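You operate a simulated robot arm through the tools that you are given. There is no shell and no other tool.

The job below is to be done with a simulated robot arm. You get a single attempt, and the scene is never put back.

TASK
Reject both leaking capsules on the belt, then run the rest through.
Fine: leakers end in the yellow crate under the reject slot, the rest in the crate under the chute; one press to start, one to stop.

It is judged by the outcome, as a careful person would: the job done as asked, and still so three seconds after it is handed in. It fails if anything else is knocked over, pushed out of place, dropped, spilled or broken.

THE ROBOT
A 7-joint arm with a fingered hand, fixed in place. Base frame: the origin is at the foot of the arm, x ahead of it, y to its left, z up; the work surface is at about z = 850. Readings come in mm, degrees, newtons and seconds.
Its first joint turns from -115.0 to 115.0 degrees. Payload 5 kg.
The TCP is the grasp point between the finger pads, 32 mm short of the fingertips. In the tool frame z runs along the fingers and y along their closing line. Largest opening 160 mm; the body of the gripper starts 89 mm behind the TCP. The gripper is a hand of 4 fingers: y runs from the thumb to the fingers, the wrist lies at [0, 0, -267] in the tool frame, and closing takes about 1.5 s.
Orientation is told as [roll, pitch, yaw] about the base's x, y, z axes, in that order, counted from this pose: with the fingers straight down and closing along the base's y, the tool's x points along the base's -x, its y along +y and its z along -z.

THE INTERFACE
- The arm moves only by the tool jog_arm. Its argument "commands" is text: rows parted by semicolons, each of 6 numbers parted by spaces: the shift along the base's x, y, z in units of 20 mm (1.0 is 20 mm), then the turn, a rotation vector about the base's x, y, z in units of 4 degrees (1.0 is 4 degrees). In form: dx dy dz wx wy wz; .... A call has 1 to 20 rows; each row shifts and turns the commanded pose from where the row before left it. "hand" is the gripper command, from -1 (shut) to 1 (fully open), values between in proportion, set as the call begins (left out, the last holds). A call with a number of a shift or a turn outside -1 to 1 is refused whole. Each row takes 0.2 s and may step no farther than 50 mm and 8.6 degrees from the row before; otherwise, or with a gripper value out of range, the whole call is refused. Where a pose cannot be reached the arm comes as near as it can. A force on the tool above 40 N (or 10 N above the force at the start of the call, whichever is more), or a blocked arm, ends the call early, and 0.2 s more pass. Each finger travels about 45 mm/s and halts on what it meets, pressing with about 22 N; the grip force reading is that of the motor and also rises with nothing between the fingers. The clock runs only during rows and for 0.2 s after the last one: add rows that do not move to give the fingers time. It gives the time, the measured TCP pose, the force on the tool (base axes), the opening and the grip force at its end, in the units of the frame above (readings bear some noise), with the torque about the TCP (base axes, N m) and any sound that the robot's microphone picked up.
- Cameras (640 x 400 px; columns grow to the right, rows downward): "scene" is fixed at [48.6, 500.5, 1417.2]; the picture's right is [-0.28, -0.96, 0.00], its down [-0.66, 0.19, -0.72] and it looks along [0.69, -0.20, -0.69] (base axes); focal length 249 px, centre (320, 200). "wrist" rides on the gripper at [80, -4, -114] in the tool frame; the picture's right is [0.05, 1.00, 0.00], its down [-0.82, 0.04, -0.58] and it looks along [-0.58, 0.03, 0.82] (tool axes); focal length 265 px, centre (320, 200). There is no depth. A picture from a camera that has moved, and an enlarged one, comes with that camera's place and axes in the base frame and with its lens.
- camera(camera): a new picture of that camera. It takes no simulated time.
- slide_trunk(by): slides the trunk up (or, below 0, down) by that many mm; the arm rides with it, the base frame stays. It gives what a move gives, with no picture.
- curl_fingers(finger1, finger2, finger3, thumb_bend): sets how far each is bent, from 0 (flat) to 100 (curled in); at 30 the hand is open as for a grip, at 70 the pads meet at the TCP. One left out holds its place. A second passes; each finger stops where it meets its share of the squeeze, and holds until it gets a number again. A gripper value or a shape takes the hand back. It gives what a move gives, with no picture; readings hold the bend of each and the force on the fingers (four entries, about 0 where the hand has none), thumb and palm.
- preshape(shape): the hand has 4 fingers and takes this shape, open, in about a second: jaw (thumb against the fingers, like two jaws); tri (thumb and two fingers); tip (a fingertip pinch); poke (one finger out to press); point (the index stretched); flat (the hand flat); cup (the hand cupped); fist (a fist). The gripper value then closes the fingers along that shape, each until it touches; the sizes above hold for jaw. It gives what a move gives, with no picture.
- zoom(camera, box): a new picture of the part [left, top, right, bottom] of that camera's present view, enlarged. It takes no simulated time.
- sign_off(): hands the job in; it is judged then, once.

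Places have to be worked out from the pictures, the camera data and where the tool is seen. Open the gripper and draw the arm clear of the work before you hand the job in, unless the task says otherwise.

The tools are called after "Emit:" as name(argument=value, ...) on one line, values as JSON. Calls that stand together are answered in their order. jog_arm: Moves the arm, as the interface text tells. Its arguments: {"type":"object","properties":{"commands":{"type":"string"},"hand":{"type":"number"}},"required":["commands"]} The other tools are called the same way: slide_trunk (by) slides the trunk up or down; preshape (shape) gives the hand a shape; curl_fingers (finger1, finger2, finger3, thumb_bend) moves the fingers one by one; camera (camera) takes a picture; zoom (camera, box) takes an enlarged picture of a part of a camera's view; sign_off () hands the job in.

At the start:

```text
time_s: 0.0
tool_pos: [539.5, -341.3, 1132.1]
ee_rot: [-0.1, 0.0, 0.1]
wrist_force: [-0.1, -0.2, 0.0]
ft_torque: [0.0, -0.02, 0.02]
finger_gap: 159.7
gripper_force: 0.0
shape: jaw
bend: [30.0, 30.0, 30.0, 30.0]
finger forces: [0.0, 0.0, 0.1, 0.0, 0.0, 0.0]
trunk travel left (down, up): [-575.0, 415.0]
```

scene: 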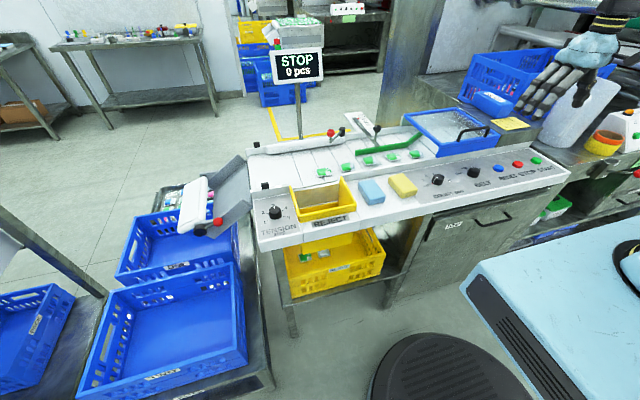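
wrist: 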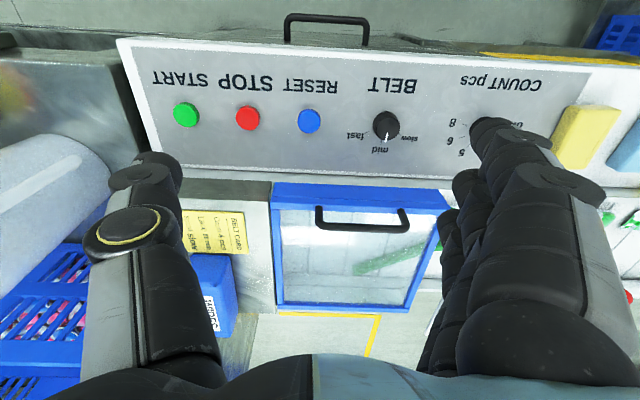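

The scene shows a belt with green capsules, a reject slot, a control panel with START/STOP/RESET buttons and knobs. I'll look at the details enlarged first.

Emit:
zoom(camera="scene", box=[230, 90, 450, 230])

Emit:
zoom(camera="scene", box=[400, 90, 600, 220])

Emit:
zoom(camera="scene", box=[90, 140, 400, 340])

Emit:
zoom(camera="wrist", box=[120, 30, 640, 355])

Emit:
zoom(camera="wrist", box=[170, 190, 270, 260])

```text
2.86 times, centred on (340, 160) of scene
camera zoom: at [48.6, 500.5, 1417.2], right [-0.28, -0.96, 0.0], down [-0.66, 0.19, -0.72], along [0.69, -0.2, -0.69], focal length 712 px, centre (263, 314)
```

zoom: 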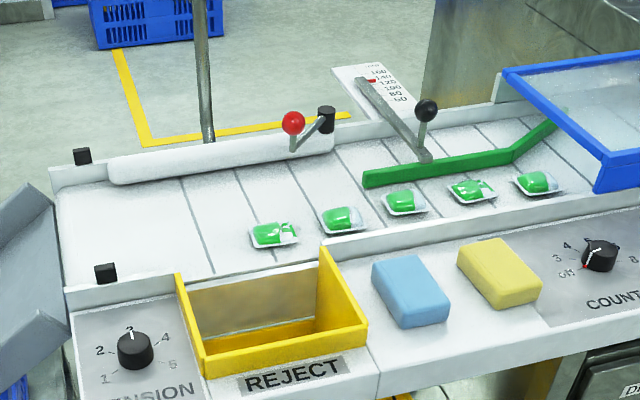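

```text
3.08 times, centred on (500, 155) of scene
camera zoom: at [48.6, 500.5, 1417.2], right [-0.28, -0.96, 0.0], down [-0.66, 0.19, -0.72], along [0.69, -0.2, -0.69], focal length 767 px, centre (-234, 338)
```

zoom: 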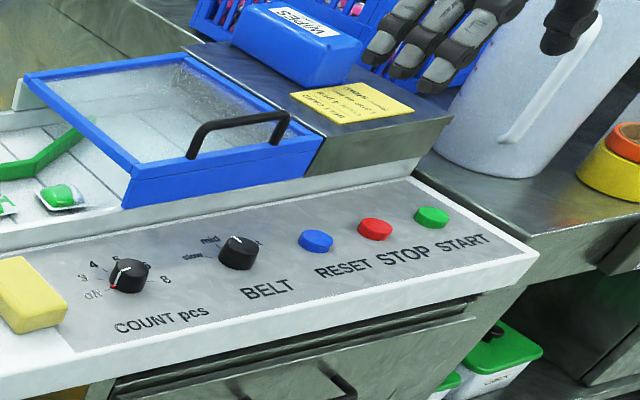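

```text
2.00 times, centred on (245, 240) of scene
camera zoom: at [48.6, 500.5, 1417.2], right [-0.28, -0.96, 0.0], down [-0.66, 0.19, -0.72], along [0.69, -0.2, -0.69], focal length 499 px, centre (470, 120)
```

zoom: 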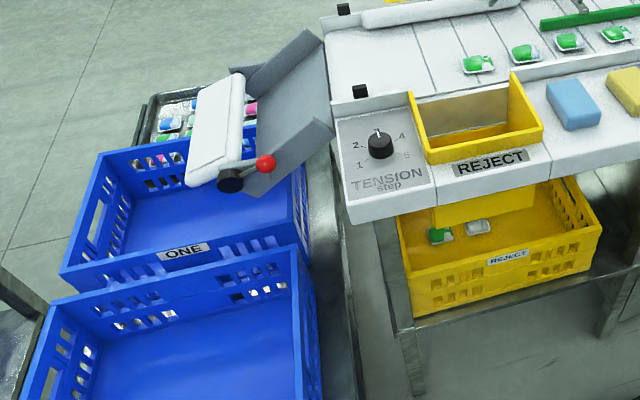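

```text
1.23 times, centred on (380, 192) of wrist
camera zoom: at [459.0, -344.7, 1246.2], right [-0.05, 1.0, 0.0], down [0.82, 0.04, 0.58], along [0.58, 0.03, -0.82], focal length 327 px, centre (246, 209)
```

zoom: 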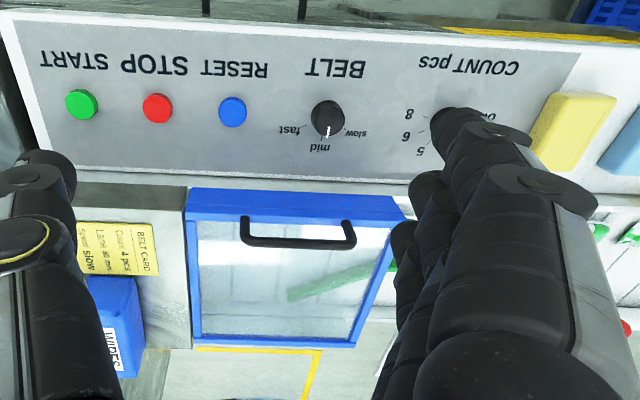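

```text
5.71 times, centred on (220, 225) of wrist
camera zoom: at [459.0, -344.7, 1246.2], right [-0.05, 1.0, 0.0], down [0.82, 0.04, 0.58], along [0.58, 0.03, -0.82], focal length 1517 px, centre (891, 57)
```

zoom: 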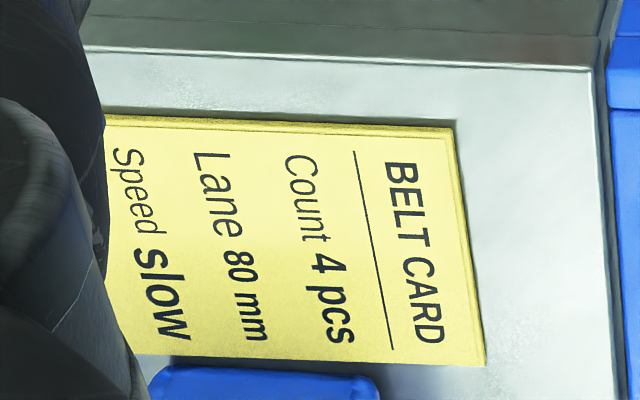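

The belt card lists settings, but the task doesn't ask for changing them. Next I look at the capsules and the chute more closely.

Emit:
zoom(camera="scene", box=[310, 145, 430, 185])

Emit:
zoom(camera="scene", box=[140, 150, 260, 240])

Emit:
zoom(camera="scene", box=[320, 105, 420, 165])

Emit:
zoom(camera="scene", box=[240, 30, 350, 110])

Emit:
zoom(camera="scene", box=[420, 160, 500, 210])

```text
5.33 times, centred on (370, 165) of scene
camera zoom: at [48.6, 500.5, 1417.2], right [-0.28, -0.96, 0.0], down [-0.66, 0.19, -0.72], along [0.69, -0.2, -0.69], focal length 1330 px, centre (53, 387)
```

zoom: 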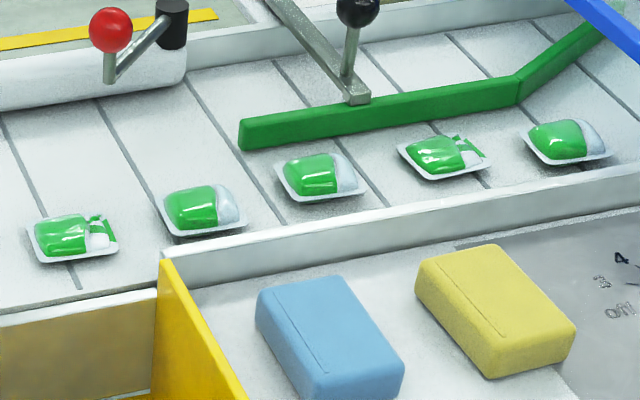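

```text
4.44 times, centred on (200, 195) of scene
camera zoom: at [48.6, 500.5, 1417.2], right [-0.28, -0.96, 0.0], down [-0.66, 0.19, -0.72], along [0.69, -0.2, -0.69], focal length 1108 px, centre (853, 222)
```

zoom: 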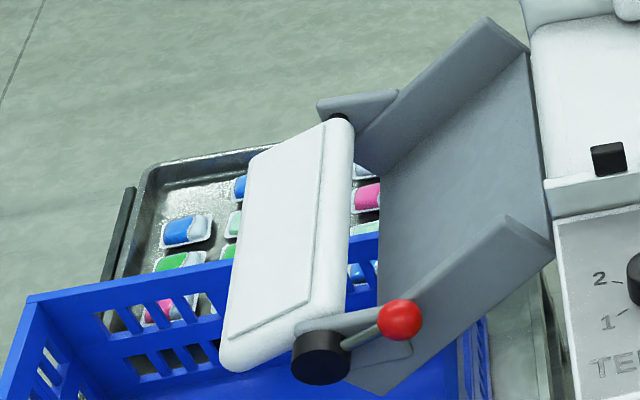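

```text
6.40 times, centred on (370, 135) of scene
camera zoom: at [48.6, 500.5, 1417.2], right [-0.28, -0.96, 0.0], down [-0.66, 0.19, -0.72], along [0.69, -0.2, -0.69], focal length 1596 px, centre (0, 616)
```

zoom: 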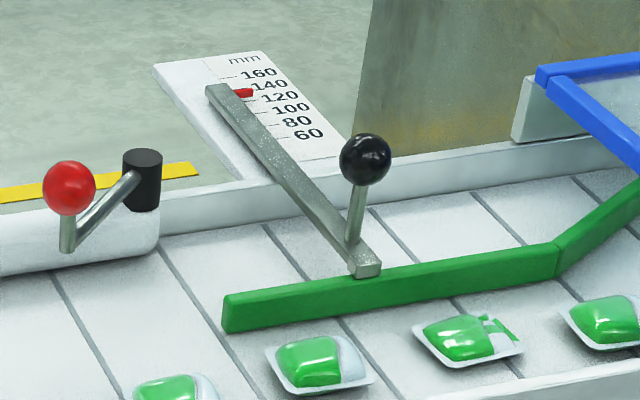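

```text
5.00 times, centred on (295, 70) of scene
camera zoom: at [48.6, 500.5, 1417.2], right [-0.28, -0.96, 0.0], down [-0.66, 0.19, -0.72], along [0.69, -0.2, -0.69], focal length 1247 px, centre (445, 850)
```

zoom: 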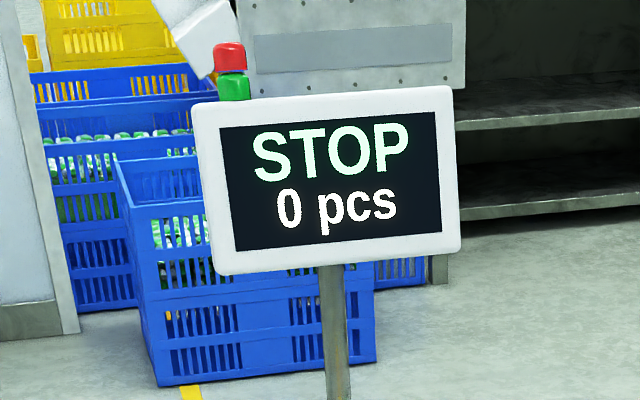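

```text
8.00 times, centred on (460, 185) of scene
camera zoom: at [48.6, 500.5, 1417.2], right [-0.28, -0.96, 0.0], down [-0.66, 0.19, -0.72], along [0.69, -0.2, -0.69], focal length 1995 px, centre (-800, 320)
```

zoom: 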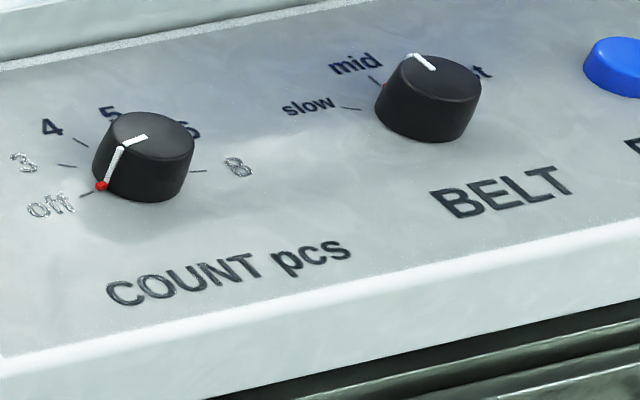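

Capsules 1 and 4 (counted from the left) look torn with residue, but I want a confirming view. I'll move the wrist camera over the belt, high above everything.

Emit:
jog_arm(commands="0 1 0 0 0 0; 0 1 0 0 0 0; 0 1 0 0 0 0; 0 1 0 0 0 0; 0 1 0 0 0 0; 0 1 0 0 0 0; 0 1 0 0 0 0; 0 1 0 0 0 0; 0 1 0 0 0 0; 0 1 0 0 0 0; 0 1 0 0 0 0; 0 1 0 0 0 0; 0 1 0 0 0 0; 0 1 0 0 0 0; 0 1 0 0 0 0; 0 1 0 0 0 0; 0 1 0 0 0 0; 0 1 0 0 0 0; 0 1 0 0 0 0; 0 1 0 0 0 0")

Emit:
camera(camera="wrist")

Emit:
camera(camera="scene")

```text
time_s: 4.2
tool_pos: [537.7, 59.2, 1132.7]
ee_rot: [0.0, 0.1, 0.0]
wrist_force: [0.1, 0.6, -1.1]
ft_torque: [0.0, 0.03, 0.0]
finger_gap: 160.1
gripper_force: 0.1
shape: jaw
bend: [30.0, 30.0, 30.0, 30.0]
finger forces: [0.0, 0.0, 0.1, 0.0, 0.1, 0.0]
trunk travel left (down, up): [-575.0, 415.0]
```

```text
taken
camera wrist: at [458.0, 56.3, 1246.5], right [-0.05, 1.0, 0.0], down [0.82, 0.04, 0.58], along [0.58, 0.03, -0.82], focal length 265 px, centre (320, 200)
```

wrist: 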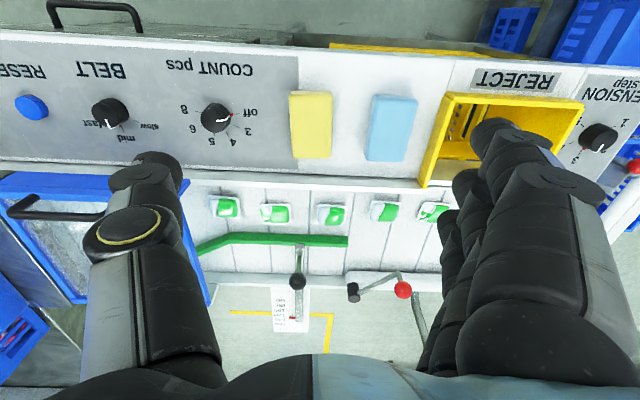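

```text
taken
```

scene: 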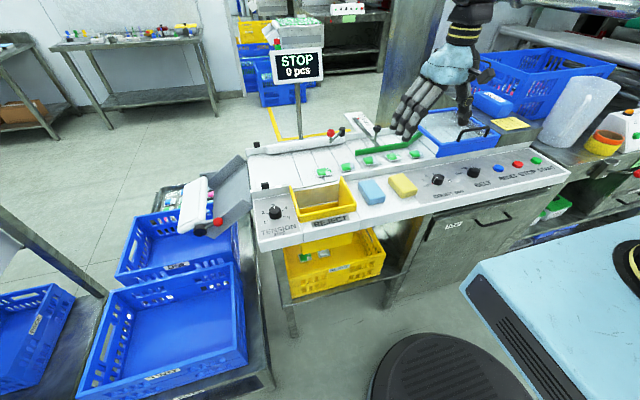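

The belt is in view with five capsules. I'll enlarge it to identify the leakers.

Emit:
zoom(camera="wrist", box=[195, 180, 325, 240])

Emit:
zoom(camera="wrist", box=[310, 180, 460, 250])

Emit:
zoom(camera="wrist", box=[200, 180, 460, 340])

Emit:
zoom(camera="wrist", box=[0, 70, 260, 210])

```text
4.92 times, centred on (260, 210) of wrist
camera zoom: at [458.0, 56.3, 1246.5], right [-0.05, 1.0, 0.0], down [0.82, 0.04, 0.58], along [0.58, 0.03, -0.82], focal length 1307 px, centre (615, 151)
```

zoom: 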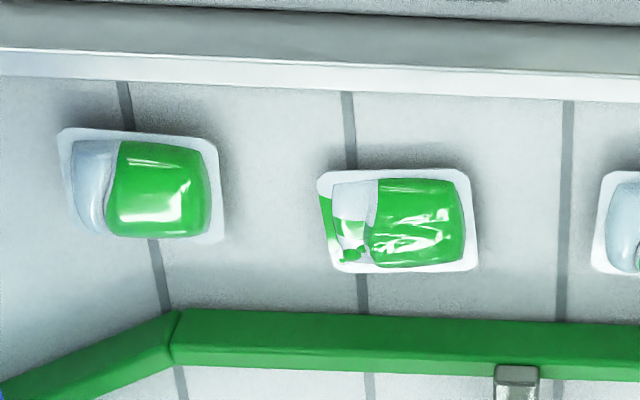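

```text
4.27 times, centred on (385, 215) of wrist
camera zoom: at [458.0, 56.3, 1246.5], right [-0.05, 1.0, 0.0], down [0.82, 0.04, 0.58], along [0.58, 0.03, -0.82], focal length 1132 px, centre (43, 136)
```

zoom: 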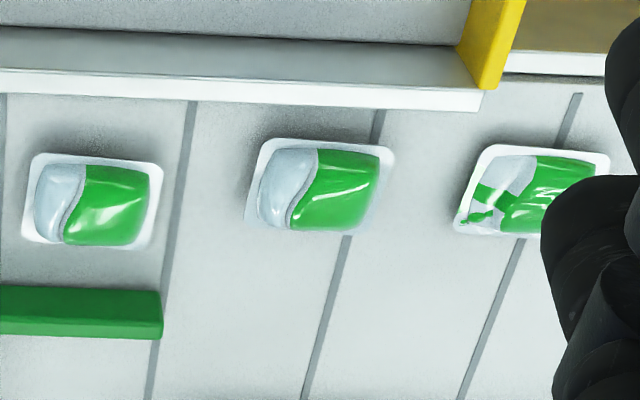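

```text
2.46 times, centred on (330, 260) of wrist
camera zoom: at [458.0, 56.3, 1246.5], right [-0.05, 1.0, 0.0], down [0.82, 0.04, 0.58], along [0.58, 0.03, -0.82], focal length 653 px, centre (295, 52)
```

zoom: 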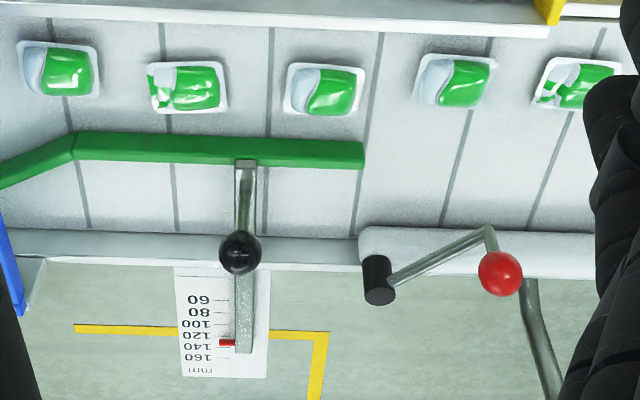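

```text
2.46 times, centred on (130, 140) of wrist
camera zoom: at [458.0, 56.3, 1246.5], right [-0.05, 1.0, 0.0], down [0.82, 0.04, 0.58], along [0.58, 0.03, -0.82], focal length 653 px, centre (788, 348)
```

zoom: 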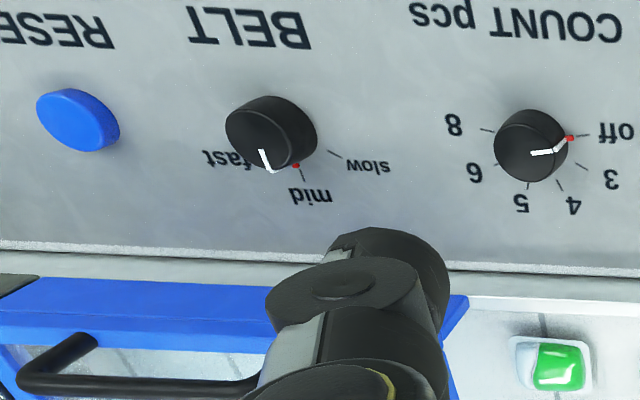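

Leakers are clearly capsule 1 (≈(752,285)) and capsule 4 (≈(770,-12)); 2, 3 and 5 are sound. I'll check what the finer pinch shapes look like while the hand is clear in the air.

Emit:
preshape(shape="tip")

Emit:
camera(camera="wrist")

Emit:
zoom(camera="scene", box=[370, 40, 530, 160])

```text
time_s: 5.1
tool_pos: [538.8, 59.3, 1132.4]
ee_rot: [0.0, 0.0, 0.0]
wrist_force: [-0.9, 0.0, 0.3]
ft_torque: [-0.01, -0.03, 0.01]
finger_gap: 160.0
gripper_force: 0.0
shape: tip
bend: [1.0, 30.0, 1.0, 30.0]
finger forces: [0.1, 0.0, 0.0, 0.0, 0.1, 0.0]
trunk travel left (down, up): [-575.0, 415.0]
```

```text
taken
camera wrist: at [458.0, 55.7, 1246.5], right [-0.05, 1.0, 0.0], down [0.82, 0.04, 0.58], along [0.58, 0.03, -0.82], focal length 265 px, centre (320, 200)
```

wrist: 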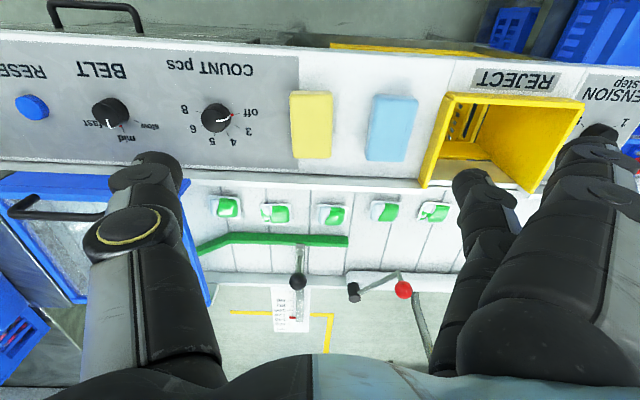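

```text
3.33 times, centred on (450, 100) of scene
camera zoom: at [48.6, 500.5, 1417.2], right [-0.28, -0.96, 0.0], down [-0.66, 0.19, -0.72], along [0.69, -0.2, -0.69], focal length 831 px, centre (-113, 533)
```

zoom: 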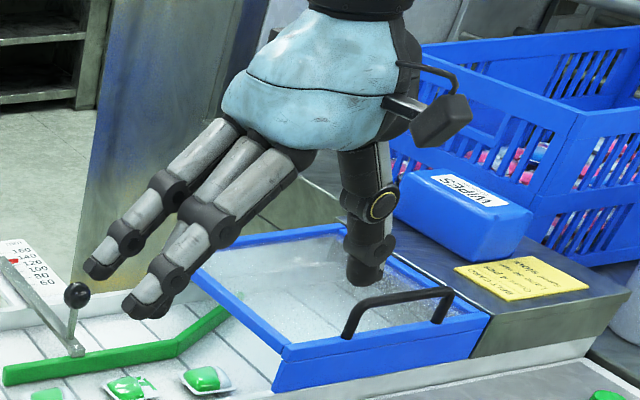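

I now place capsule 1 at about (750,284) and capsule 4 at about (768,-10), belt surface near z≈850. The two flat fingers could reach the guide and lever, so I try curling them up out of the way, leaving finger 2 and thumb as a narrow pinch.

Emit:
curl_fingers(finger1=100, finger2=50, finger3=100, thumb_bend=50)

Emit:
camera(camera="wrist")

Emit:
zoom(camera="scene", box=[370, 40, 530, 160])

```text
time_s: 6.1
tool_pos: [538.6, 58.4, 1132.6]
ee_rot: [0.0, -0.1, 0.0]
wrist_force: [-0.9, -0.3, -0.6]
ft_torque: [0.0, -0.02, 0.01]
finger_gap: 62.1
gripper_force: 0.0
shape: fingers
bend: [100.0, 50.0, 100.0, 50.0]
finger forces: [0.0, 0.0, 0.0, 0.0, 0.0, 0.0]
trunk travel left (down, up): [-575.0, 415.0]
```

```text
taken
camera wrist: at [458.0, 55.8, 1246.5], right [-0.05, 1.0, 0.0], down [0.82, 0.04, 0.58], along [0.58, 0.03, -0.82], focal length 265 px, centre (320, 200)
```

wrist: 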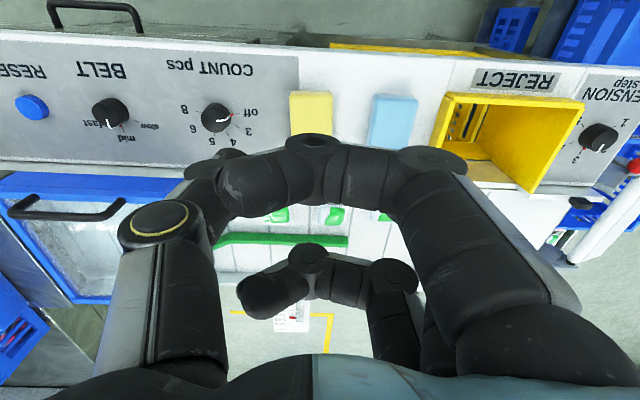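

```text
3.33 times, centred on (450, 100) of scene
camera zoom: at [48.6, 500.5, 1417.2], right [-0.28, -0.96, 0.0], down [-0.66, 0.19, -0.72], along [0.69, -0.2, -0.69], focal length 831 px, centre (-113, 533)
```

zoom: 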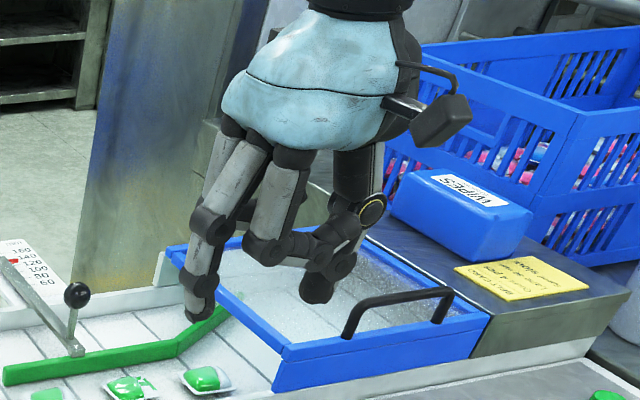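

Curled fingers 1 and 3 sit about 40 mm above the pinch tips, leaving a narrow two‑finger pinch. I move above capsule 4 at a safe height and open the pinch to about 90 mm.

Emit:
jog_arm(commands="0.9225 -0.285 -0.511 0 0 0; 0.9225 -0.285 -0.511 0 0 0; 0.9225 -0.285 -0.511 0 0 0; 0.9225 -0.285 -0.511 0 0 0; 0.9225 -0.285 -0.511 0 0 0; 0.9225 -0.285 -0.511 0 0 0; 0.9225 -0.285 -0.511 0 0 0; 0.9225 -0.285 -0.511 0 0 0; 0.9225 -0.285 -0.511 0 0 0; 0.9225 -0.285 -0.511 0 0 0; 0.9225 -0.285 -0.511 0 0 0; 0.9225 -0.285 -0.511 0 0 0; 0 0 0 0 0 0")

Emit:
curl_fingers(finger2=44, thumb_bend=44)

Emit:
camera(camera="wrist")

Emit:
zoom(camera="scene", box=[310, 70, 470, 190])

```text
time_s: 8.9
tool_pos: [760.8, -8.6, 1010.3]
ee_rot: [0.0, 0.1, -0.1]
wrist_force: [0.0, -0.5, -0.2]
ft_torque: [0.01, 0.01, 0.02]
finger_gap: 62.1
gripper_force: 0.1
shape: fingers
bend: [100.0, 50.0, 100.0, 50.0]
finger forces: [0.0, 0.1, 0.0, 0.0, 0.0, 0.0]
trunk travel left (down, up): [-575.0, 415.0]
```

```text
time_s: 9.9
tool_pos: [759.5, -9.2, 1010.0]
ee_rot: [-0.1, 0.2, 0.1]
wrist_force: [-0.2, 0.4, -0.2]
ft_torque: [-0.02, -0.03, 0.0]
finger_gap: 66.5
gripper_force: 0.1
shape: fingers
bend: [100.0, 44.0, 100.0, 44.0]
finger forces: [0.0, 0.0, 0.0, 0.0, 0.0, 0.0]
trunk travel left (down, up): [-575.0, 415.0]
```

```text
taken
camera wrist: at [679.8, -12.5, 1124.1], right [-0.05, 1.0, 0.0], down [0.82, 0.04, 0.58], along [0.58, 0.03, -0.82], focal length 265 px, centre (320, 200)
```

wrist: 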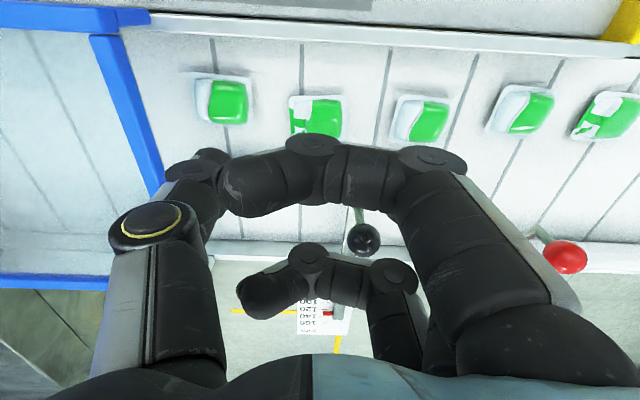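

```text
3.33 times, centred on (390, 130) of scene
camera zoom: at [48.6, 500.5, 1417.2], right [-0.28, -0.96, 0.0], down [-0.66, 0.19, -0.72], along [0.69, -0.2, -0.69], focal length 831 px, centre (87, 433)
```

zoom: 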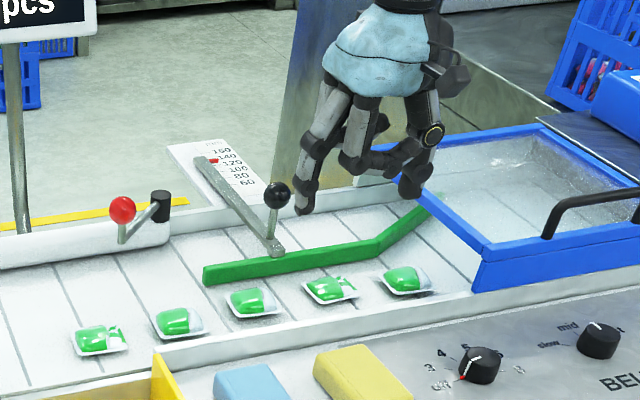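

Capsule 4 sits at about (765,-11), right under the pinch. I narrow the pinch a little (so the tips clear the neighbours) and descend partway to check.

Emit:
curl_fingers(finger2=49, thumb_bend=49)

Emit:
jog_arm(commands="0.02 -0.04 -1 0 0 0; 0 0 -1 0 0 0; 0 0 -1 0 0 0; 0 0 -1 0 0 0; 0 0 -0.5 0 0 0; 0 0 0 0 0 0")

Emit:
camera(camera="wrist")

Emit:
zoom(camera="scene", box=[330, 100, 450, 190])

```text
time_s: 10.9
tool_pos: [760.7, -8.5, 1011.1]
ee_rot: [0.0, -0.1, 0.0]
wrist_force: [0.3, -0.2, 0.5]
ft_torque: [-0.02, -0.01, 0.03]
finger_gap: 62.9
gripper_force: 0.0
shape: fingers
bend: [100.0, 49.0, 100.0, 49.0]
finger forces: [0.0, 0.1, 0.0, 0.0, 0.1, 0.0]
trunk travel left (down, up): [-575.0, 415.0]
```

```text
time_s: 12.3
tool_pos: [760.8, -10.8, 921.0]
ee_rot: [0.0, 0.0, 0.0]
wrist_force: [0.7, -0.1, -0.5]
ft_torque: [0.01, 0.0, 0.0]
finger_gap: 63.1
gripper_force: 0.0
shape: fingers
bend: [100.0, 49.0, 100.0, 49.0]
finger forces: [0.0, 0.0, 0.1, 0.1, 0.1, 0.0]
trunk travel left (down, up): [-575.0, 415.0]
```

```text
taken
camera wrist: at [680.3, -13.9, 1034.4], right [-0.05, 1.0, 0.0], down [0.82, 0.04, 0.58], along [0.58, 0.03, -0.82], focal length 265 px, centre (320, 200)
```

wrist: 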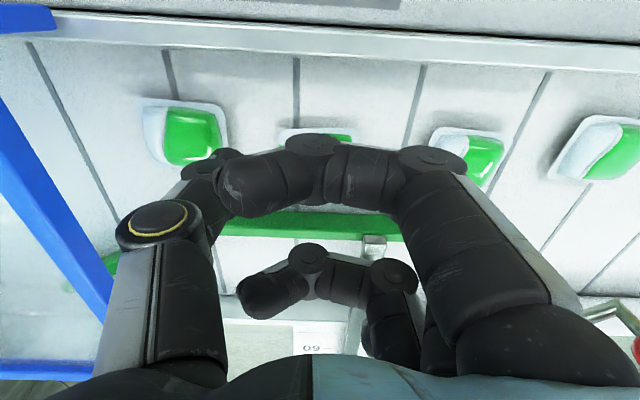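

```text
4.44 times, centred on (390, 145) of scene
camera zoom: at [48.6, 500.5, 1417.2], right [-0.28, -0.96, 0.0], down [-0.66, 0.19, -0.72], along [0.69, -0.2, -0.69], focal length 1108 px, centre (9, 444)
```

zoom: 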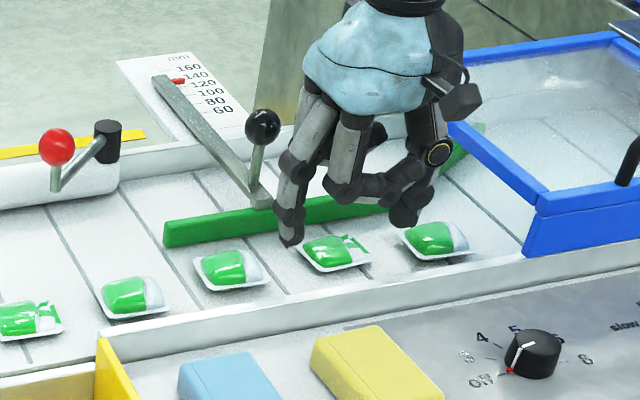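

The tips straddle capsule 4 well; I shift slightly (+4 mm x, +3 mm y) and lower until the tips are just above the belt, watching the force.

Emit:
jog_arm(commands="0.2 0.15 0 0 0 0; 0 0 -0.5 0 0 0; 0 0 -0.5 0 0 0; 0 0 -0.4 0 0 0; 0 0 -0.2 0 0 0; 0 0 0 0 0 0")

Emit:
camera(camera="wrist")

Emit:
zoom(camera="scene", box=[340, 115, 440, 190])

```text
time_s: 13.7
tool_pos: [765.7, -6.5, 891.2]
ee_rot: [0.1, -0.2, 0.0]
wrist_force: [-0.9, -0.4, 18.6]
ft_torque: [-0.34, 0.05, -0.14]
finger_gap: 63.1
gripper_force: 9.1
shape: fingers
bend: [100.0, 49.0, 100.0, 49.0]
finger forces: [0.0, 6.9, 0.0, 0.1, 11.6, 0.1]
trunk travel left (down, up): [-575.0, 415.0]
```

```text
taken
camera wrist: at [684.8, -10.1, 1004.1], right [-0.05, 1.0, 0.0], down [0.81, 0.04, 0.58], along [0.58, 0.03, -0.81], focal length 265 px, centre (320, 200)
```

wrist: 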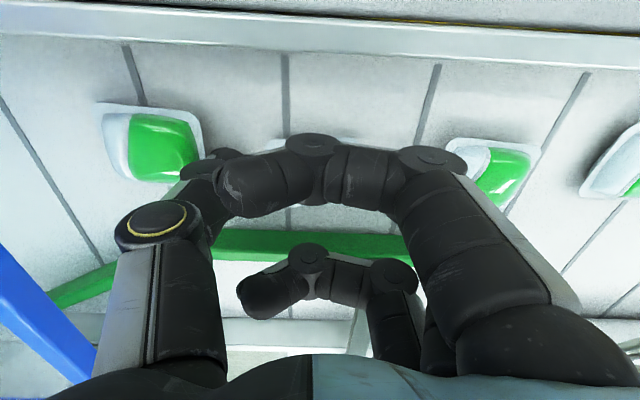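

```text
5.33 times, centred on (390, 152) of scene
camera zoom: at [48.6, 500.5, 1417.2], right [-0.28, -0.96, 0.0], down [-0.66, 0.19, -0.72], along [0.69, -0.2, -0.69], focal length 1330 px, centre (-53, 453)
```

zoom: 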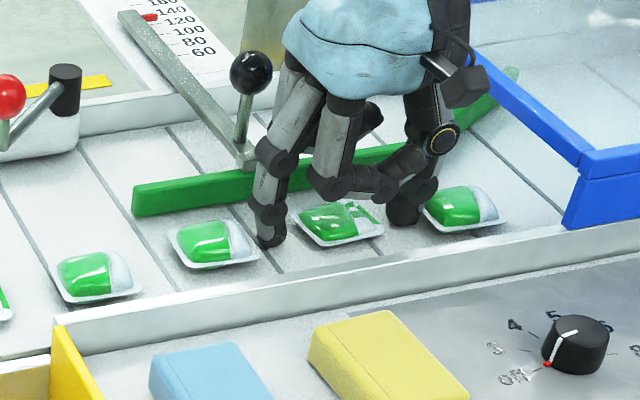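

The tips touch the belt (≈19 N up) and straddle capsule 4 closely. I lift 4 mm to free them, then close the pinch gently.

Emit:
jog_arm(commands="0 0 0.2 0 0 0; 0 0 0.05 0 0 0; 0 0 0 0 0 0")

Emit:
curl_fingers(finger2=56, thumb_bend=56)

Emit:
zoom(camera="scene", box=[340, 115, 440, 190])

```text
time_s: 14.5
tool_pos: [764.1, -7.7, 893.3]
ee_rot: [0.0, 0.0, -0.1]
wrist_force: [0.6, -0.4, 0.2]
ft_torque: [0.0, -0.02, -0.01]
finger_gap: 62.7
gripper_force: 0.0
shape: fingers
bend: [100.0, 49.0, 100.0, 49.0]
finger forces: [0.0, 0.0, 0.0, 0.1, 0.1, 0.0]
trunk travel left (down, up): [-575.0, 415.0]
```

```text
time_s: 15.5
tool_pos: [765.5, -7.6, 893.1]
ee_rot: [0.0, -0.1, 0.0]
wrist_force: [-0.1, 0.8, -0.2]
ft_torque: [-0.01, -0.02, 0.0]
finger_gap: 57.8
gripper_force: 0.1
shape: fingers
bend: [100.0, 56.0, 100.0, 56.0]
finger forces: [0.0, 0.0, 0.0, 0.0, 0.0, 0.1]
trunk travel left (down, up): [-575.0, 415.0]
```

```text
5.33 times, centred on (390, 152) of scene
camera zoom: at [48.6, 500.5, 1417.2], right [-0.28, -0.96, 0.0], down [-0.66, 0.19, -0.72], along [0.69, -0.2, -0.69], focal length 1330 px, centre (-53, 453)
```

zoom: 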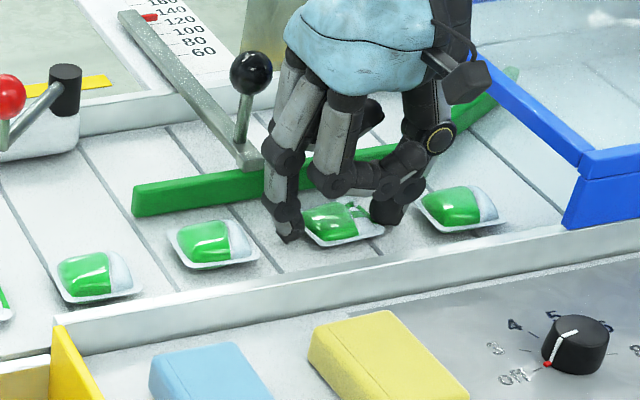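

No contact yet on the finger sensors. I keep closing in small steps.

Emit:
curl_fingers(finger2=60, thumb_bend=60)

Emit:
zoom(camera="scene", box=[340, 115, 440, 190])

```text
time_s: 16.5
tool_pos: [764.8, -7.4, 893.8]
ee_rot: [-0.1, 0.0, 0.0]
wrist_force: [-0.7, -0.7, -0.1]
ft_torque: [-0.03, 0.0, 0.02]
finger_gap: 55.9
gripper_force: 0.9
shape: fingers
bend: [100.0, 59.0, 100.0, 59.0]
finger forces: [0.1, 1.1, 0.0, 0.0, 1.2, 0.0]
trunk travel left (down, up): [-575.0, 415.0]
```

```text
5.33 times, centred on (390, 152) of scene
camera zoom: at [48.6, 500.5, 1417.2], right [-0.28, -0.96, 0.0], down [-0.66, 0.19, -0.72], along [0.69, -0.2, -0.69], focal length 1330 px, centre (-53, 453)
```

zoom: 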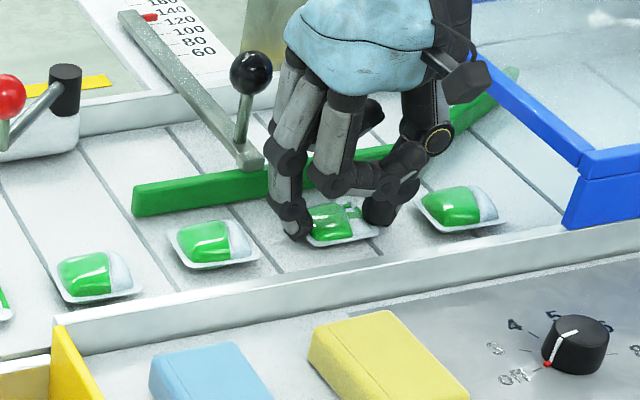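

Both tips now touch the capsule symmetrically (≈1.1 N each). I squeeze further to get a holding force.

Emit:
curl_fingers(finger2=64, thumb_bend=64)

Emit:
zoom(camera="scene", box=[340, 115, 440, 190])

```text
time_s: 17.5
tool_pos: [765.2, -6.3, 892.4]
ee_rot: [0.0, 0.0, -0.1]
wrist_force: [1.0, -1.0, 0.3]
ft_torque: [0.02, -0.01, -0.02]
finger_gap: 54.9
gripper_force: 4.9
shape: fingers
bend: [100.0, 59.0, 100.0, 62.0]
finger forces: [0.0, 4.9, 0.0, 0.0, 4.8, 0.0]
trunk travel left (down, up): [-575.0, 415.0]
```

```text
5.33 times, centred on (390, 152) of scene
camera zoom: at [48.6, 500.5, 1417.2], right [-0.28, -0.96, 0.0], down [-0.66, 0.19, -0.72], along [0.69, -0.2, -0.69], focal length 1330 px, centre (-53, 453)
```

zoom: 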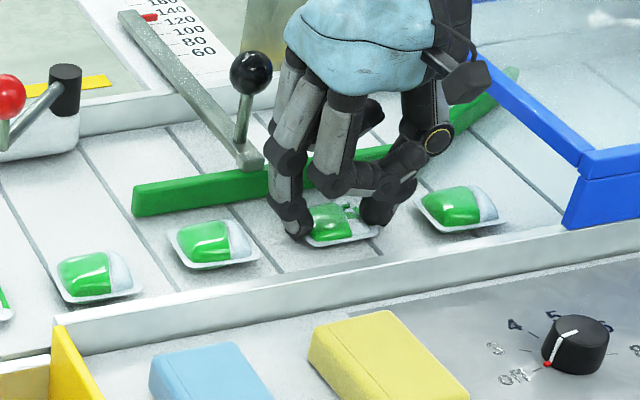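

About 5 N on each side, capsule held without buckling. I lift slowly and check it comes along.

Emit:
jog_arm(commands="0 0 0.3 0 0 0; 0 0 0.5 0 0 0; 0 0 0.6 0 0 0; 0 0 0.6 0 0 0; 0 0 0 0 0 0")

Emit:
zoom(camera="scene", box=[340, 100, 440, 175])

```text
time_s: 18.7
tool_pos: [765.1, -9.9, 933.7]
ee_rot: [0.1, 0.0, 0.0]
wrist_force: [-0.1, 0.5, 0.0]
ft_torque: [0.0, 0.01, 0.02]
finger_gap: 53.4
gripper_force: 0.1
shape: fingers
bend: [100.0, 64.0, 100.0, 64.0]
finger forces: [0.0, 0.1, 0.0, 0.2, 0.1, 0.0]
trunk travel left (down, up): [-575.0, 415.0]
```

```text
5.33 times, centred on (390, 138) of scene
camera zoom: at [48.6, 500.5, 1417.2], right [-0.28, -0.96, 0.0], down [-0.66, 0.19, -0.72], along [0.69, -0.2, -0.69], focal length 1330 px, centre (-53, 533)
```

zoom: 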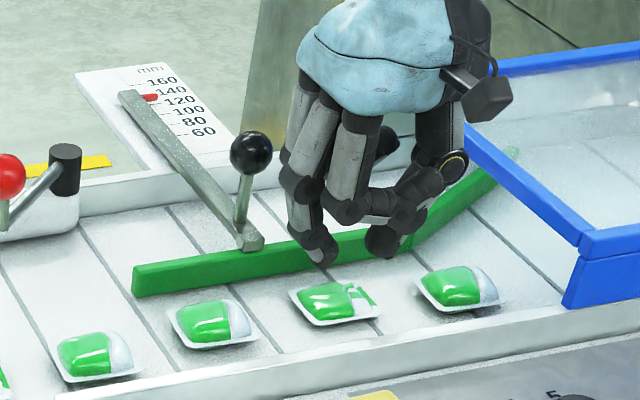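

The tips slid off the dome; capsule 4 is still in place, upright. I'll regrip lower: slightly open, descend until the tips just touch the belt, then close with more force.

Emit:
curl_fingers(finger2=53, thumb_bend=53)

Emit:
zoom(camera="scene", box=[340, 100, 440, 175])

Emit:
camera(camera="wrist")

```text
time_s: 19.7
tool_pos: [765.5, -8.1, 933.3]
ee_rot: [0.1, 0.0, 0.0]
wrist_force: [-0.6, 0.2, 0.2]
ft_torque: [0.03, -0.02, 0.0]
finger_gap: 59.5
gripper_force: 0.1
shape: fingers
bend: [100.0, 53.0, 100.0, 53.0]
finger forces: [0.0, 0.0, 0.1, 0.1, 0.0, 0.0]
trunk travel left (down, up): [-575.0, 415.0]
```

```text
5.33 times, centred on (390, 138) of scene
camera zoom: at [48.6, 500.5, 1417.2], right [-0.28, -0.96, 0.0], down [-0.66, 0.19, -0.72], along [0.69, -0.2, -0.69], focal length 1330 px, centre (-53, 533)
```

zoom: 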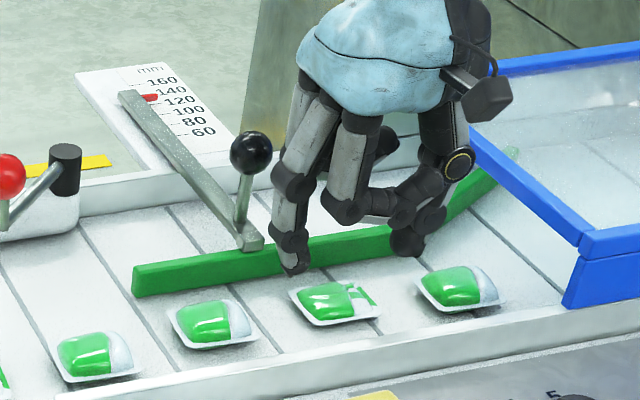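

```text
taken
camera wrist: at [685.4, -12.1, 1047.1], right [-0.05, 1.0, 0.0], down [0.82, 0.04, 0.58], along [0.58, 0.03, -0.82], focal length 265 px, centre (320, 200)
```

wrist: 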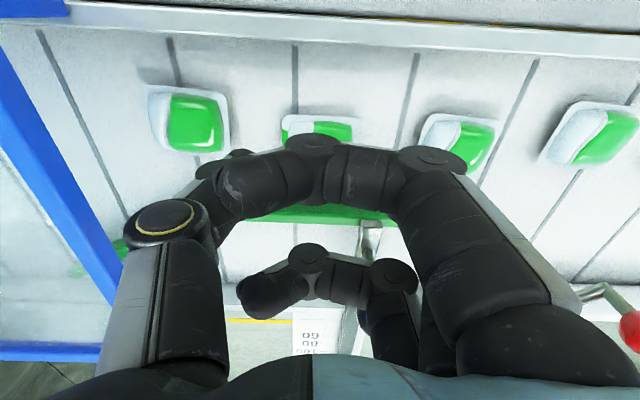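

Capsule 4 appears a few mm toward +y relative to the pinch centre. I shift +4 mm in y and descend to just touching the belt.

Emit:
jog_arm(commands="0 0.2 -0.5 0 0 0; 0 0 -0.5 0 0 0; 0 0 -0.5 0 0 0; 0 0 -0.4 0 0 0; 0 0 -0.1 0 0 0; 0 0 0 0 0 0")

Emit:
zoom(camera="scene", box=[350, 120, 430, 180])

```text
time_s: 21.1
tool_pos: [765.5, -3.1, 892.8]
ee_rot: [0.1, 0.1, 0.0]
wrist_force: [0.5, -0.2, -0.9]
ft_torque: [0.0, 0.0, 0.0]
finger_gap: 59.7
gripper_force: 0.1
shape: fingers
bend: [100.0, 53.0, 100.0, 53.0]
finger forces: [0.0, 0.0, 0.0, 0.0, 0.0, 0.0]
trunk travel left (down, up): [-575.0, 415.0]
```

```text
6.67 times, centred on (390, 150) of scene
camera zoom: at [48.6, 500.5, 1417.2], right [-0.28, -0.96, 0.0], down [-0.66, 0.19, -0.72], along [0.69, -0.2, -0.69], focal length 1663 px, centre (-147, 533)
```

zoom: 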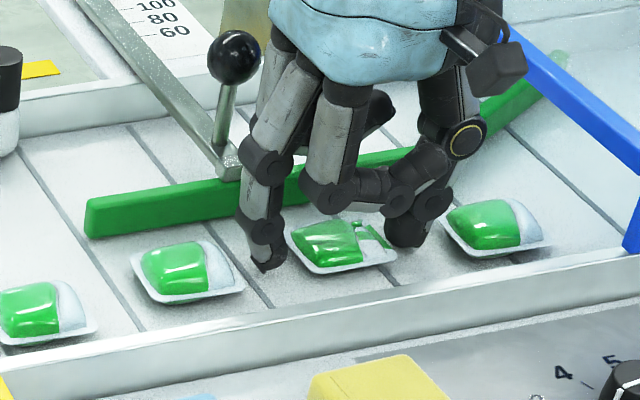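

The pinch is about 5 mm short in x of the capsule centre line and a hair above the belt. I nudge +4 mm in x and down 2.5 mm.

Emit:
jog_arm(commands="0.2 0 0 0 0 0; 0 0 -0.07 0 0 0; 0 0 -0.06 0 0 0; 0 0 0 0 0 0")

```text
time_s: 22.1
tool_pos: [768.1, -4.0, 890.4]
ee_rot: [0.0, -0.1, 0.0]
wrist_force: [1.1, 1.2, 9.6]
ft_torque: [-0.45, -0.05, 0.07]
finger_gap: 59.9
gripper_force: 4.6
shape: fingers
bend: [100.0, 53.0, 100.0, 53.0]
finger forces: [0.1, 0.0, 0.1, 0.0, 8.8, 0.0]
trunk travel left (down, up): [-575.0, 415.0]
```

The thumb just touches. I lift about 0.8 mm and close the pinch, asking for more squeeze.

Emit:
jog_arm(commands="0 0 0.04 0 0 0; 0 0 0 0 0 0")

Emit:
curl_fingers(finger2=60, thumb_bend=60)

Emit:
zoom(camera="scene", box=[350, 120, 430, 180])

```text
time_s: 22.7
tool_pos: [767.6, -3.6, 890.3]
ee_rot: [0.0, 0.1, -0.1]
wrist_force: [0.2, 1.0, 2.9]
ft_torque: [-0.14, -0.02, 0.02]
finger_gap: 59.9
gripper_force: 0.8
shape: fingers
bend: [100.0, 53.0, 100.0, 53.0]
finger forces: [0.0, 0.0, 0.0, 0.0, 2.5, 0.0]
trunk travel left (down, up): [-575.0, 415.0]
```

```text
time_s: 23.7
tool_pos: [768.4, -3.2, 890.6]
ee_rot: [0.1, 0.0, -0.1]
wrist_force: [-0.2, 0.3, 0.0]
ft_torque: [-0.01, -0.02, 0.04]
finger_gap: 56.2
gripper_force: 1.8
shape: fingers
bend: [100.0, 58.0, 100.0, 59.0]
finger forces: [0.0, 2.1, 0.0, 0.1, 1.9, 0.0]
trunk travel left (down, up): [-575.0, 415.0]
```

```text
6.67 times, centred on (390, 150) of scene
camera zoom: at [48.6, 500.5, 1417.2], right [-0.28, -0.96, 0.0], down [-0.66, 0.19, -0.72], along [0.69, -0.2, -0.69], focal length 1663 px, centre (-147, 533)
```

zoom: 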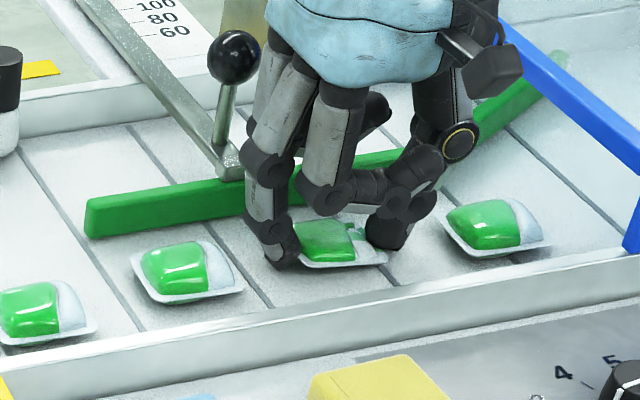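

Contact again at ~2 N a side and the tips rose slightly as they curled, so there's room to go lower. I lower 2 mm and squeeze fully.

Emit:
jog_arm(commands="0 0 -0.05 0 0 0; 0 0 -0.05 0 0 0; 0 0 0 0 0 0")

Emit:
curl_fingers(finger2=72, thumb_bend=72)

Emit:
zoom(camera="scene", box=[350, 120, 430, 180])

```text
time_s: 24.5
tool_pos: [767.8, -4.3, 889.6]
ee_rot: [-0.1, 0.0, 0.0]
wrist_force: [-0.8, -0.2, 2.7]
ft_torque: [-0.12, 0.02, -0.04]
finger_gap: 55.8
gripper_force: 3.6
shape: fingers
bend: [100.0, 58.0, 100.0, 59.0]
finger forces: [0.0, 2.4, 0.0, 0.1, 4.6, 0.0]
trunk travel left (down, up): [-575.0, 415.0]
```

```text
time_s: 25.5
tool_pos: [768.6, -3.6, 890.4]
ee_rot: [0.0, 0.1, 0.1]
wrist_force: [1.1, -1.9, 3.7]
ft_torque: [0.07, -0.04, -0.06]
finger_gap: 52.1
gripper_force: 14.3
shape: fingers
bend: [100.0, 56.0, 100.0, 67.0]
finger forces: [0.0, 16.7, 0.0, 0.0, 11.6, 0.0]
trunk travel left (down, up): [-575.0, 415.0]
```

```text
6.67 times, centred on (390, 150) of scene
camera zoom: at [48.6, 500.5, 1417.2], right [-0.28, -0.96, 0.0], down [-0.66, 0.19, -0.72], along [0.69, -0.2, -0.69], focal length 1663 px, centre (-147, 533)
```

zoom: 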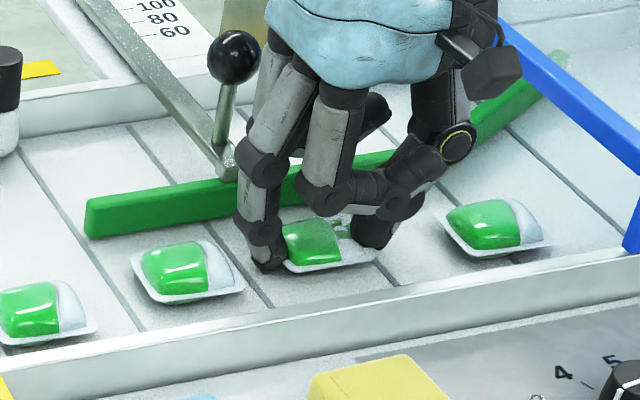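

Now a firmer squeeze (~12–17 N), with the capsule shifted a few mm toward +y. I lift slowly to test.

Emit:
jog_arm(commands="0 0 0.2 0 0 0; 0 0 0.3 0 0 0; 0 0 0.5 0 0 0; 0 0 0 0 0 0")

Emit:
zoom(camera="scene", box=[350, 110, 430, 170])

```text
time_s: 26.5
tool_pos: [770.2, -2.8, 908.9]
ee_rot: [0.0, 0.0, 0.1]
wrist_force: [0.5, 0.5, -0.9]
ft_torque: [0.03, 0.0, 0.01]
finger_gap: 51.7
gripper_force: 10.4
shape: fingers
bend: [100.0, 55.0, 100.0, 68.0]
finger forces: [0.1, 11.2, 0.0, 0.1, 10.3, 0.0]
trunk travel left (down, up): [-575.0, 415.0]
```

```text
6.67 times, centred on (390, 140) of scene
camera zoom: at [48.6, 500.5, 1417.2], right [-0.28, -0.96, 0.0], down [-0.66, 0.19, -0.72], along [0.69, -0.2, -0.69], focal length 1663 px, centre (-147, 600)
```

zoom: 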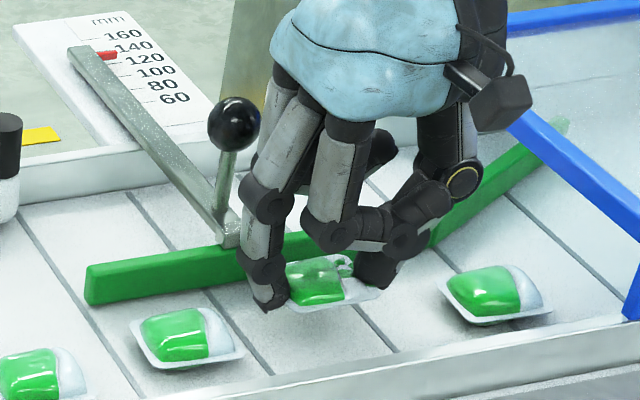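

Capsule 4 is lifted and held (~10 N each side). I raise further while backing away from the lever, moving smoothly.

Emit:
jog_arm(commands="0 0 0.6 0 0 0; -0.2 0 0.8 0 0 0; -0.3 0 0.8 0 0 0; -0.4 0 0.8 0 0 0; -0.5 0.2 0.6 0 0 0; -0.5 0.4 0.3 0 0 0; -0.5 0.6 0 0 0 0; -0.5 0.7 0 0 0 0; -0.5 0.7 0 0 0 0; -0.5 0.7 0 0 0 0; -0.4 0.7 0 0 0 0; -0.4 0.7 0 0 0 0; -0.4 0.7 0 0 0 0")

Emit:
camera(camera="scene")

Emit:
camera(camera="wrist")

```text
time_s: 29.3
tool_pos: [666.3, 104.2, 986.5]
ee_rot: [-0.1, 0.0, 0.0]
wrist_force: [0.1, -0.1, 0.1]
ft_torque: [-0.02, -0.05, 0.0]
finger_gap: 51.7
gripper_force: 10.2
shape: fingers
bend: [100.0, 55.0, 100.0, 68.0]
finger forces: [0.0, 11.2, 0.0, 0.1, 10.1, 0.0]
trunk travel left (down, up): [-575.0, 415.0]
```

```text
taken
```

scene: 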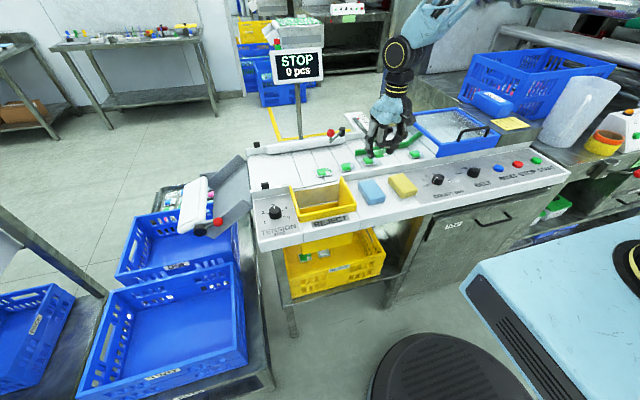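

```text
taken
camera wrist: at [585.6, 101.3, 1101.5], right [-0.05, 1.0, 0.0], down [0.82, 0.04, 0.58], along [0.58, 0.03, -0.82], focal length 265 px, centre (320, 200)
```

wrist: 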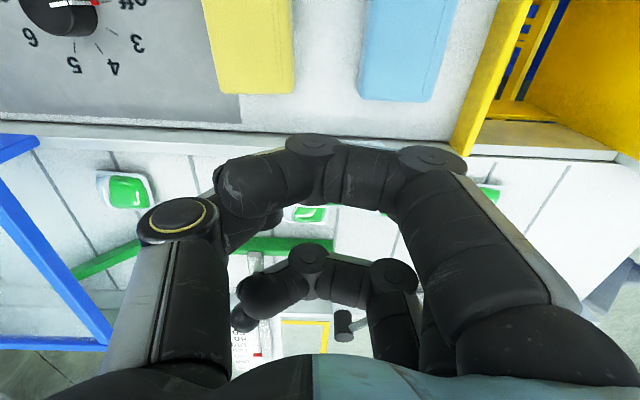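

Grip remains stable. I continue to above the reject slot, still at z≈987.

Emit:
jog_arm(commands="-0.2 0.7 0 0 0 0; -0.2 0.8 0 0 0 0; -0.2 0.9 0 0 0 0; -0.2 0.9 0 0 0 0; -0.2 0.9 0 0 0 0; -0.2 0.9 0 0 0 0; -0.2 0.9 0 0 0 0; -0.2 0.9 0 0 0 0; -0.2 0.9 0 0 0 0; -0.2 0.9 0 0 0 0; -0.2 0.9 0 0 0 0; -0.2 0.7 0 0 0 0; 0 0.6 0 0 0 0; 0 0 0 0 0 0")

Emit:
zoom(camera="scene", box=[230, 100, 410, 230])

Emit:
camera(camera="wrist")

```text
time_s: 32.3
tool_pos: [618.9, 324.7, 986.4]
ee_rot: [-0.1, 0.0, 0.0]
wrist_force: [-0.3, 1.1, -0.3]
ft_torque: [-0.01, 0.02, -0.01]
finger_gap: 51.7
gripper_force: 10.5
shape: fingers
bend: [100.0, 55.0, 100.0, 68.0]
finger forces: [0.1, 11.1, 0.1, 0.0, 10.1, 0.1]
trunk travel left (down, up): [-575.0, 415.0]
```

```text
3.08 times, centred on (320, 165) of scene
camera zoom: at [48.6, 500.5, 1417.2], right [-0.28, -0.96, 0.0], down [-0.66, 0.19, -0.72], along [0.69, -0.2, -0.69], focal length 767 px, centre (320, 308)
```

zoom: 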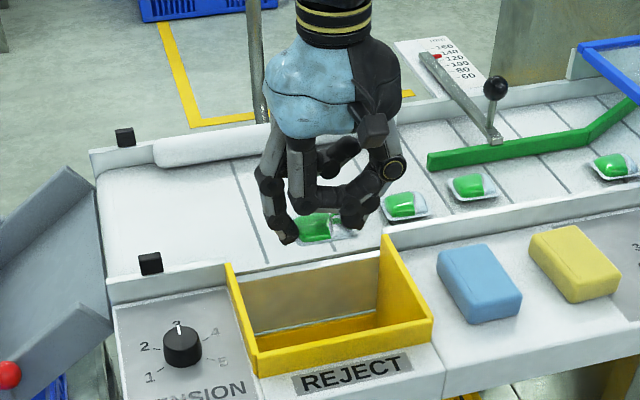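

```text
taken
camera wrist: at [538.3, 321.0, 1101.1], right [-0.05, 1.0, 0.0], down [0.82, 0.04, 0.58], along [0.58, 0.03, -0.82], focal length 265 px, centre (320, 200)
```

wrist: 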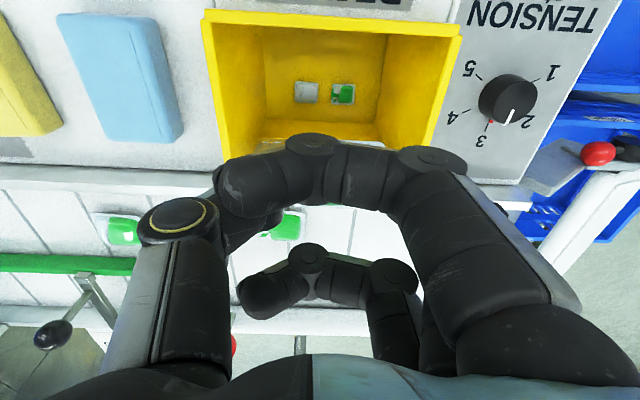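

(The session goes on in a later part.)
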